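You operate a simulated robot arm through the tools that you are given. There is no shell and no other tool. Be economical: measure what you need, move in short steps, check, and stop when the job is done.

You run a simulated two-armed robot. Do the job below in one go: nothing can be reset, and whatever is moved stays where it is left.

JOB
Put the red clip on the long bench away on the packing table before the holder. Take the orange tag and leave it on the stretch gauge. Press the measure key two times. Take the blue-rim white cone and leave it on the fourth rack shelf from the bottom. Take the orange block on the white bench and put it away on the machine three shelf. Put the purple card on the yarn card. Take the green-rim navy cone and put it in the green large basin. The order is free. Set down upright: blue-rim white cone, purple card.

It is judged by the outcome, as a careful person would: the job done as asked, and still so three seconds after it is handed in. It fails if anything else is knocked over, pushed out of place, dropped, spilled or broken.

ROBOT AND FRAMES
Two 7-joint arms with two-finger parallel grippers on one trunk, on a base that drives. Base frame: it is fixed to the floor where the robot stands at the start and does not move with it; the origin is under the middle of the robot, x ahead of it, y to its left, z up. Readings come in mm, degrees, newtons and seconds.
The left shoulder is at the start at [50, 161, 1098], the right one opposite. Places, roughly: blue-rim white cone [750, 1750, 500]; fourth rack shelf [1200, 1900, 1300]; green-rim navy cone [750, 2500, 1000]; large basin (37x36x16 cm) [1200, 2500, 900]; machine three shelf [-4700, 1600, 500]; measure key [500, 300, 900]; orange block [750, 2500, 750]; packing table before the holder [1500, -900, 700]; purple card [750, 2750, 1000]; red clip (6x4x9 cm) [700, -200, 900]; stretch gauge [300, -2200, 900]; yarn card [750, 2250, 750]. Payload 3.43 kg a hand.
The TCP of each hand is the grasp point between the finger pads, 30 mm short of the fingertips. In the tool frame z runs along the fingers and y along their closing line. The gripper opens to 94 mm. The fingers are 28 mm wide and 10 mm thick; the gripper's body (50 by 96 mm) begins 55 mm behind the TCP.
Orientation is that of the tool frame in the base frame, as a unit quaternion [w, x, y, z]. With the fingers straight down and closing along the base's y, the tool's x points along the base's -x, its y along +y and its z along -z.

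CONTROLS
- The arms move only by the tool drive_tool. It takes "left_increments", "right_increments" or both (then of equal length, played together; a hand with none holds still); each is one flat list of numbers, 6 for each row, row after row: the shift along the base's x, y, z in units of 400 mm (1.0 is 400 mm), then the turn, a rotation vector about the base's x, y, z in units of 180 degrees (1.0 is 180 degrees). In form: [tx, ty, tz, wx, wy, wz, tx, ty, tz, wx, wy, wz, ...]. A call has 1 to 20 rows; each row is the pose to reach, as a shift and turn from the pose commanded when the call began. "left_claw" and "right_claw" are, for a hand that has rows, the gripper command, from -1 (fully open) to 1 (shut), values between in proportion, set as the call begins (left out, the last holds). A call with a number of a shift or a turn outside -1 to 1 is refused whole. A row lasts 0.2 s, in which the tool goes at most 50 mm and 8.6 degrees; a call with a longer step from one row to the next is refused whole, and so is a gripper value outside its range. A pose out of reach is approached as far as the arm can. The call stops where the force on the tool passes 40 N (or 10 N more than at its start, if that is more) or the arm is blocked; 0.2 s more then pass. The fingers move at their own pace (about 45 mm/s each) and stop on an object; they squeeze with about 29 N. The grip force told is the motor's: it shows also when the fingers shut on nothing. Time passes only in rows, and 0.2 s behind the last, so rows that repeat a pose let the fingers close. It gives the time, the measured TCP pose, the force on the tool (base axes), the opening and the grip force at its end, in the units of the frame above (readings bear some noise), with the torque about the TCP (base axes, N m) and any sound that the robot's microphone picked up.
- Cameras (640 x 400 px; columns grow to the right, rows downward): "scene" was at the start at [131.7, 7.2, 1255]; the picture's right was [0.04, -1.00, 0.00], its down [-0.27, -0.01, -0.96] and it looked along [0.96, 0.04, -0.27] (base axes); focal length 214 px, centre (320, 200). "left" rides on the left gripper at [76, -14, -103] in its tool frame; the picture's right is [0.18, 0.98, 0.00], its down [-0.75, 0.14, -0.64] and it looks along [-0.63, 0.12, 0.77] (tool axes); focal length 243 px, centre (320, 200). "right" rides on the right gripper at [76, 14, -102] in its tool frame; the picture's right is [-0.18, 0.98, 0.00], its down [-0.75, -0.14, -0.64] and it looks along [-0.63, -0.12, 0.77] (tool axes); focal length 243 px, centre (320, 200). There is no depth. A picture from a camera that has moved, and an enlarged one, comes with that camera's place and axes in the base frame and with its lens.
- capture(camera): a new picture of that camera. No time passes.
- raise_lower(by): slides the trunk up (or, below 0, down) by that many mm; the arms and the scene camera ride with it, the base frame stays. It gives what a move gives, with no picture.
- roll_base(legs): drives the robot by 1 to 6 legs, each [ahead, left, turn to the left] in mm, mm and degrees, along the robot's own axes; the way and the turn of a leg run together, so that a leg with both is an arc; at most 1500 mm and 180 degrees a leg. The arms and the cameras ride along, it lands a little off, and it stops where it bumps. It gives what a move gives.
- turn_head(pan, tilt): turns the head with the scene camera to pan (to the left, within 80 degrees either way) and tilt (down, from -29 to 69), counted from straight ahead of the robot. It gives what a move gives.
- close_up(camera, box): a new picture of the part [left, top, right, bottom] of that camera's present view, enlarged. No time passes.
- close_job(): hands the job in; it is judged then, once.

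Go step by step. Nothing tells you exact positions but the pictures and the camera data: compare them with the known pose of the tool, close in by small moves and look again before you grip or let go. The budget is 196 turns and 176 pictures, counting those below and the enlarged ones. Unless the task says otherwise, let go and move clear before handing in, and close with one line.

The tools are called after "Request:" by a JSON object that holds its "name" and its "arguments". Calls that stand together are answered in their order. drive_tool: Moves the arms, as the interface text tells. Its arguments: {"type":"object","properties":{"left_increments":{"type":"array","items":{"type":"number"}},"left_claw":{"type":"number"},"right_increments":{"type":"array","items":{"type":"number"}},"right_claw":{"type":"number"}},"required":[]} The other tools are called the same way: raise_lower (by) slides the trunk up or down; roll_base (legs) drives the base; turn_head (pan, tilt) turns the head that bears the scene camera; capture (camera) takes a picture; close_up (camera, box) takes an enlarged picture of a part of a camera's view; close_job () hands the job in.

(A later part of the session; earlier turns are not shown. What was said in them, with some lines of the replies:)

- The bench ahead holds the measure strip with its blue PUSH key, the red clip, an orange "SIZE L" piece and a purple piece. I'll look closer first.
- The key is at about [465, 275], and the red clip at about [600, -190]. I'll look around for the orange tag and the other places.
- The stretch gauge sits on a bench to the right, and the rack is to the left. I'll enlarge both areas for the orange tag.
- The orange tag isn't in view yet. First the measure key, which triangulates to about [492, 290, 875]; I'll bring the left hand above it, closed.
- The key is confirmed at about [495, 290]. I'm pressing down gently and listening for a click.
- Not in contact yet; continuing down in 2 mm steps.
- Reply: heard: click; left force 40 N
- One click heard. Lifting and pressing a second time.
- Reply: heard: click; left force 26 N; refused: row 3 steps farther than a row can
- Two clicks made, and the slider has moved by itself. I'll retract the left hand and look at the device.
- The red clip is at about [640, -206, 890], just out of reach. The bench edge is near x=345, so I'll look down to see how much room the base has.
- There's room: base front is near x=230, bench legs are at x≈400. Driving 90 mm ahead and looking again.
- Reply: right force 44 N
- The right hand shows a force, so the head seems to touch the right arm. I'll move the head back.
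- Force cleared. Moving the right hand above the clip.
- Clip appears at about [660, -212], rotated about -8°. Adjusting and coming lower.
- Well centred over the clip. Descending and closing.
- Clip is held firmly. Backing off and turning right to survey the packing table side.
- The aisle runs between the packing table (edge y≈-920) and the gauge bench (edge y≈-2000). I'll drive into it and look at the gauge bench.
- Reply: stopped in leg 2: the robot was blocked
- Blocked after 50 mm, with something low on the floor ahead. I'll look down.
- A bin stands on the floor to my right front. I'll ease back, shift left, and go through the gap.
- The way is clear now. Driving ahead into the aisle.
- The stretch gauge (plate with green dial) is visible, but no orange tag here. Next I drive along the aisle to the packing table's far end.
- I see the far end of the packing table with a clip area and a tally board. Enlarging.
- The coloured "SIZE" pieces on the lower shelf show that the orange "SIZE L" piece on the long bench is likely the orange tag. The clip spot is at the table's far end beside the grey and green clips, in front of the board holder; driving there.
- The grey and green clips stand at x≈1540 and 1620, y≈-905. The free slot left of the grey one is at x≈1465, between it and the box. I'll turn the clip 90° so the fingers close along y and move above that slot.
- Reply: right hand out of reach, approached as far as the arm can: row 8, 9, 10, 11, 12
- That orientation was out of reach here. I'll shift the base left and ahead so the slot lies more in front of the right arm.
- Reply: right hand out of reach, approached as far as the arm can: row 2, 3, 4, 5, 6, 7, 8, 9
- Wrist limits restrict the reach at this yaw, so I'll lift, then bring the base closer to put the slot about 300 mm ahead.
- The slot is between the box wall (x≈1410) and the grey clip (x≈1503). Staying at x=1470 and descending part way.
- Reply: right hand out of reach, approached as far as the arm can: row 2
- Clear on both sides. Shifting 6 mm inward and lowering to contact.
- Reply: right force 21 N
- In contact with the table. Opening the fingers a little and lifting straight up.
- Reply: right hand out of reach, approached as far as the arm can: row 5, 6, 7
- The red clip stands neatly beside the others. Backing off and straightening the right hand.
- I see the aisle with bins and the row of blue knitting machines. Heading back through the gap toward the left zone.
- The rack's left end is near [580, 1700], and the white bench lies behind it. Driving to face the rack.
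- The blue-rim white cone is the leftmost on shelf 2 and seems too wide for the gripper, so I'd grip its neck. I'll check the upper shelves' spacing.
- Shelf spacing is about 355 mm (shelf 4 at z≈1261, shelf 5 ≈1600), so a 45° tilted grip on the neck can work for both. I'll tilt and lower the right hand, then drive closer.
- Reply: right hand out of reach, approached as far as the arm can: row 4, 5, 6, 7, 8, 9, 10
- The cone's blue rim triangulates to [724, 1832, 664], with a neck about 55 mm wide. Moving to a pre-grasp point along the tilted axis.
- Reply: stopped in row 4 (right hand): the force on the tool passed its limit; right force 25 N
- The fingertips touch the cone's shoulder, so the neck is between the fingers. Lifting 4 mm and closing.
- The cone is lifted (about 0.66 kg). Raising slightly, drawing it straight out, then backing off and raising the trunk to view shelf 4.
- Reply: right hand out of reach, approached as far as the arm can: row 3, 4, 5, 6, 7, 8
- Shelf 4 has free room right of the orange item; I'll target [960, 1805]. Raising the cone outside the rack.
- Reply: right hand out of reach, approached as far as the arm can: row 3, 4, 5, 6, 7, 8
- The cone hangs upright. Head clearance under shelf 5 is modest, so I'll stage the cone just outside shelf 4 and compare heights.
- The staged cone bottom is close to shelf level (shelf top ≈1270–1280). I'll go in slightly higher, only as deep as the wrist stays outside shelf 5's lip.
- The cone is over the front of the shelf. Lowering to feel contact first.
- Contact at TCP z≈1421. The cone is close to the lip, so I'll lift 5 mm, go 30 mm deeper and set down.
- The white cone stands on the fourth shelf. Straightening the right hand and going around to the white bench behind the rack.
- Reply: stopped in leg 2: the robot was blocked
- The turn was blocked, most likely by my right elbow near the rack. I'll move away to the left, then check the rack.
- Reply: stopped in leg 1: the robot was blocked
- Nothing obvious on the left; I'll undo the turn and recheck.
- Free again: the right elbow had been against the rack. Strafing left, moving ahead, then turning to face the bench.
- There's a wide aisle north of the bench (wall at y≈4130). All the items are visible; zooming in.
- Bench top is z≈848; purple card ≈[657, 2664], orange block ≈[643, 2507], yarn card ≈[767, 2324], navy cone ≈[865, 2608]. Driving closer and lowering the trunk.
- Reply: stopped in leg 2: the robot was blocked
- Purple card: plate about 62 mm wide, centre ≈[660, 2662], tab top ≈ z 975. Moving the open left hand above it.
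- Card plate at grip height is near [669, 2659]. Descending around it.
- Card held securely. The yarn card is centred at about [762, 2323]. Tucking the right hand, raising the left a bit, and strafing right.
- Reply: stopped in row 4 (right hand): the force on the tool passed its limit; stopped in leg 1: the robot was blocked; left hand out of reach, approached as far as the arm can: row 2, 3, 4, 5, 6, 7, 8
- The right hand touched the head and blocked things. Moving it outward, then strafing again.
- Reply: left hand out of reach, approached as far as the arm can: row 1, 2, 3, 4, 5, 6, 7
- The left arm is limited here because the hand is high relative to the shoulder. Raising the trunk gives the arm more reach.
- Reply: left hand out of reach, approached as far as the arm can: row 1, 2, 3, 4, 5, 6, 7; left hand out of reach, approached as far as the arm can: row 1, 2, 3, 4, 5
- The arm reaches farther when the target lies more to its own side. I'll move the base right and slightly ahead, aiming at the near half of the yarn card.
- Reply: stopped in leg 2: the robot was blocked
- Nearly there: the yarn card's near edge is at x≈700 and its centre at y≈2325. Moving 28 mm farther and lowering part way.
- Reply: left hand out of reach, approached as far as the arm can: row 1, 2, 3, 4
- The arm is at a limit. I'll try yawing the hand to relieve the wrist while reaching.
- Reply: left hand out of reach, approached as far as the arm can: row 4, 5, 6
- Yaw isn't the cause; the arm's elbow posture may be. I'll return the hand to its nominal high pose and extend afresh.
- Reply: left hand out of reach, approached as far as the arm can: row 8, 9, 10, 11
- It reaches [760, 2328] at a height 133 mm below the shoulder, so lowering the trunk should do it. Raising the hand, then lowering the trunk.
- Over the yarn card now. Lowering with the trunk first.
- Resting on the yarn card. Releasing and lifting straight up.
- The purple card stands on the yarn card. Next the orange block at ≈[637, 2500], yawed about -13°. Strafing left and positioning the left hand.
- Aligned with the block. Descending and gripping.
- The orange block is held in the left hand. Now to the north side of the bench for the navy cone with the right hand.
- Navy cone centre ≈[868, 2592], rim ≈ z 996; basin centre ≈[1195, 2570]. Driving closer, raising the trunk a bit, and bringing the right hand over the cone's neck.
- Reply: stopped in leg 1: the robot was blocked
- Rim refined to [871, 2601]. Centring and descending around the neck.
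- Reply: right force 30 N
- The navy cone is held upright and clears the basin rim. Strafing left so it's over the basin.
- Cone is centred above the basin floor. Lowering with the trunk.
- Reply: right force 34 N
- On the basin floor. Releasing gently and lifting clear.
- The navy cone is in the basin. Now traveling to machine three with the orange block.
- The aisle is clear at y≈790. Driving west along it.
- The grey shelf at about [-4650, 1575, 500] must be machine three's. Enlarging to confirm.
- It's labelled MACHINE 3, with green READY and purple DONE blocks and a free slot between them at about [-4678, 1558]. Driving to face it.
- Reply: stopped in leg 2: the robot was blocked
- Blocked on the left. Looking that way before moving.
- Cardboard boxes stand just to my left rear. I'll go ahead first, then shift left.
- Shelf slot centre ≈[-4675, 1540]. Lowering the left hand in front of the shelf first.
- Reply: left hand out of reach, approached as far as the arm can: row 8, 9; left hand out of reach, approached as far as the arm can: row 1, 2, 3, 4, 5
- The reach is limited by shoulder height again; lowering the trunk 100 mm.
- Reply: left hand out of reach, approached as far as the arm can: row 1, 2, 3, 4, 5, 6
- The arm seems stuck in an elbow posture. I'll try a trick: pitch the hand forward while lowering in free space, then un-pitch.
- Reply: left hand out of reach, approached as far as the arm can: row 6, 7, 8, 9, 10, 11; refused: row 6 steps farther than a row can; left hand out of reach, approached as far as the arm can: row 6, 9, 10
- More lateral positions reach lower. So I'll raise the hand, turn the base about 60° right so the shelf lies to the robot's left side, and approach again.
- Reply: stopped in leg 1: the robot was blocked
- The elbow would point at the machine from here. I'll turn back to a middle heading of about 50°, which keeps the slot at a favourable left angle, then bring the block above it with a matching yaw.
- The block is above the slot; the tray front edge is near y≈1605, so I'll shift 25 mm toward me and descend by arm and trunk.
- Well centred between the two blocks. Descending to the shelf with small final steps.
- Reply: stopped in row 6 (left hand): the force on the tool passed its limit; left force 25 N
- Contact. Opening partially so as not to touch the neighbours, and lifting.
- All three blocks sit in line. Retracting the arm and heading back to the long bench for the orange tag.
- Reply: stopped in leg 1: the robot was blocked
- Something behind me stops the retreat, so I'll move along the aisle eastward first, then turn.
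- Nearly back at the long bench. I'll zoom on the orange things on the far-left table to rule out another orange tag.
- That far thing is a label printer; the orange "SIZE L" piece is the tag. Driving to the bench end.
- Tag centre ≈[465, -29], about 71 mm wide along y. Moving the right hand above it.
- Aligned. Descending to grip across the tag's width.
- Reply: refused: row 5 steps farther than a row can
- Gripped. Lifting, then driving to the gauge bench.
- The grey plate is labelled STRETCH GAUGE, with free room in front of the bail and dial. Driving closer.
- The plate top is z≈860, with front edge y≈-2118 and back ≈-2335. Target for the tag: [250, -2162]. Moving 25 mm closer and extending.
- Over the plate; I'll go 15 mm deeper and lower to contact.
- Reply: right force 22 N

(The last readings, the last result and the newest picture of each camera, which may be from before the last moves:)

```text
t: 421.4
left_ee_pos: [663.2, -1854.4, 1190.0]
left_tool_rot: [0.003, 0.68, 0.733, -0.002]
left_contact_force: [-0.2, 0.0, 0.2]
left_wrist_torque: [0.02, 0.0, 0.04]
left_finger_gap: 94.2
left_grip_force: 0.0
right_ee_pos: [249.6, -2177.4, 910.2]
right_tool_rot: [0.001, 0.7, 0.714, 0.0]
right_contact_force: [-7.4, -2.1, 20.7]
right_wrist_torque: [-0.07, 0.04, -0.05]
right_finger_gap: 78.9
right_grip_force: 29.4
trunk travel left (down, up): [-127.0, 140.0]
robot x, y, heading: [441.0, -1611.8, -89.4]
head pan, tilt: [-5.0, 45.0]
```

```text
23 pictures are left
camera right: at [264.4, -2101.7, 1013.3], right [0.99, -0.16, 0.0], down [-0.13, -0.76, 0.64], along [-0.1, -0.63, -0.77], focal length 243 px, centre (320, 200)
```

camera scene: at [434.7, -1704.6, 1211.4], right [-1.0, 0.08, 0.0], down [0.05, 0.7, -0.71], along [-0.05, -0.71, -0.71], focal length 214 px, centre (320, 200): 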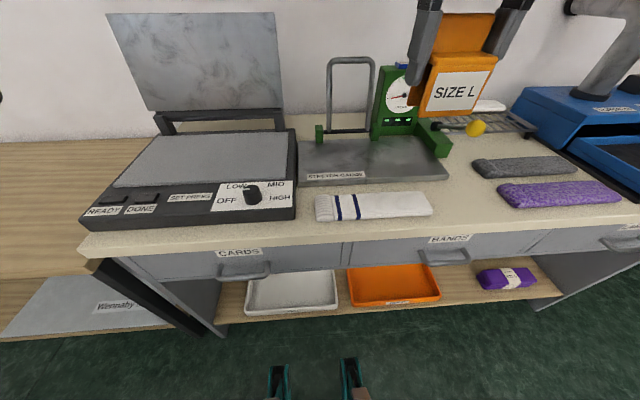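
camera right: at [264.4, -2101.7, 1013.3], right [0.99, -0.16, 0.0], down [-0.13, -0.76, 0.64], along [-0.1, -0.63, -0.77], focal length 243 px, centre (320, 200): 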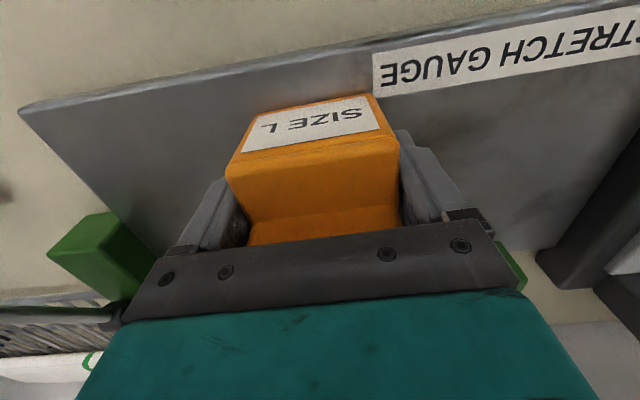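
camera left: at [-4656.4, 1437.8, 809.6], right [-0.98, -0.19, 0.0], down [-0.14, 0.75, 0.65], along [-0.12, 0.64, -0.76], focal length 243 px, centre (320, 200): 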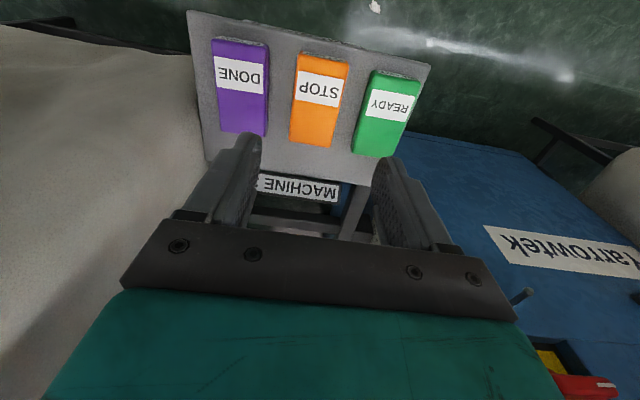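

Contact with the plate. Releasing and lifting clear.

Request:
{"name": "drive_tool", "arguments": {"right_increments": [0, 0, 0.006, 0, 0, 0, 0, 0, 0.006, 0, 0, 0, 0, 0, 0.006, 0, 0, 0], "right_claw": -1}}

Request:
{"name": "drive_tool", "arguments": {"right_increments": [0, 0, 0.03, 0, 0, 0, 0, 0, 0.09, 0, 0, 0, 0, 0, 0.18, 0, 0, 0, 0, 0.02, 0.28, 0, 0, 0, 0, 0.06, 0.38, 0, 0, 0, 0, 0.14, 0.46, 0, 0, 0, 0, 0.24, 0.5, 0, 0, 0]}}

Request:
{"name": "close_up", "arguments": {"camera": "scene", "box": [280, 40, 500, 220]}}

```text
t: 422.2
left_ee_pos: [661.0, -1855.7, 1190.7]
left_tool_rot: [0.003, 0.68, 0.734, -0.001]
left_contact_force: [0.3, -0.3, -0.3]
left_wrist_torque: [-0.01, 0.0, 0.01]
left_finger_gap: 94.0
left_grip_force: 0.1
right_ee_pos: [251.2, -2177.5, 910.3]
right_tool_rot: [-0.002, 0.699, 0.715, 0.002]
right_contact_force: [-0.5, -0.8, -0.4]
right_wrist_torque: [0.01, -0.01, 0.0]
right_finger_gap: 94.1
right_grip_force: 0.0
trunk travel left (down, up): [-127.0, 140.0]
robot x, y, heading: [443.3, -1611.9, -89.5]
head pan, tilt: [-5.0, 45.0]
```

```text
t: 423.8
left_ee_pos: [662.4, -1855.6, 1190.8]
left_tool_rot: [0.003, 0.68, 0.734, -0.001]
left_contact_force: [-0.1, 0.0, 0.1]
left_wrist_torque: [-0.02, 0.04, 0.02]
left_finger_gap: 94.1
left_grip_force: 0.0
right_ee_pos: [249.7, -2082.4, 1109.9]
right_tool_rot: [-0.002, 0.699, 0.715, 0.001]
right_contact_force: [0.0, 0.3, 1.3]
right_wrist_torque: [0.0, -0.02, 0.04]
right_finger_gap: 94.1
right_grip_force: 0.0
trunk travel left (down, up): [-127.0, 140.0]
robot x, y, heading: [442.5, -1607.9, -89.3]
head pan, tilt: [-5.0, 45.0]
```

```text
2.22 times, centred on (390, 130) of scene
camera zoom: at [434.8, -1728.7, 1211.4], right [-1.0, 0.08, 0.0], down [0.05, 0.7, -0.71], along [-0.05, -0.71, -0.71], focal length 477 px, centre (164, 356)
```

zoom: 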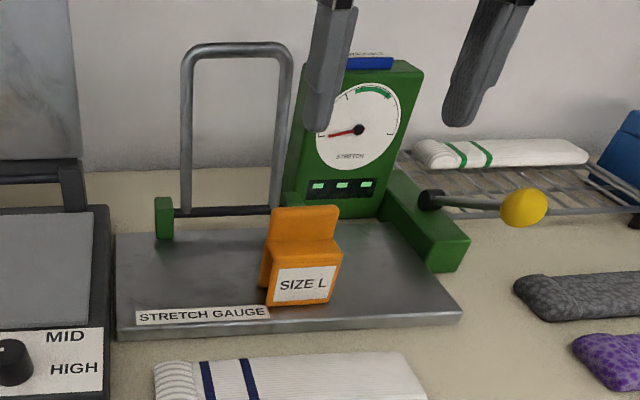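

The tag stands on the stretch gauge. Backing clear before handing in.

Request:
{"name": "roll_base", "arguments": {"legs": [[-150, 0, 0]]}}

Request:
{"name": "capture", "arguments": {"camera": "scene"}}

```text
t: 425.2
left_ee_pos: [660.0, -1708.9, 1189.6]
left_tool_rot: [0.002, 0.68, 0.734, -0.002]
left_contact_force: [0.1, 0.2, -0.8]
left_wrist_torque: [-0.02, 0.0, 0.0]
left_finger_gap: 94.1
left_grip_force: 0.1
right_ee_pos: [247.8, -1934.4, 1110.8]
right_tool_rot: [-0.002, 0.699, 0.715, 0.001]
right_contact_force: [1.0, -0.4, -0.1]
right_wrist_torque: [0.02, 0.03, -0.02]
right_finger_gap: 94.0
right_grip_force: 0.0
trunk travel left (down, up): [-127.0, 140.0]
robot x, y, heading: [439.6, -1464.6, -89.3]
head pan, tilt: [-5.0, 45.0]
```

```text
21 pictures are left
camera scene: at [433.3, -1580.8, 1211.5], right [-1.0, 0.08, 0.0], down [0.05, 0.7, -0.71], along [-0.05, -0.71, -0.71], focal length 214 px, centre (320, 200)
```

scene: 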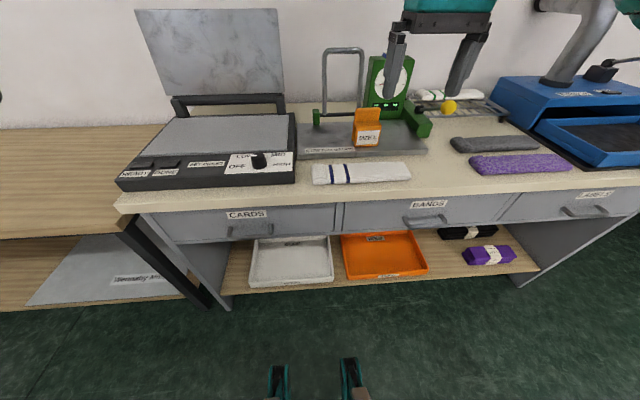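

Everything is in place and both hands are empty and clear, so I'm handing in.

Request:
{"name": "close_job", "arguments": {}}

```text
The job is handed in.
```

All seven tasks are done and the job is handed in; I took the orange "SIZE L" piece to be the orange tag, since nothing was labelled as one. The base and arms stopped against obstacles several times while driving, including once against the cone rack. I saw nothing displaced but did not recheck every spot.
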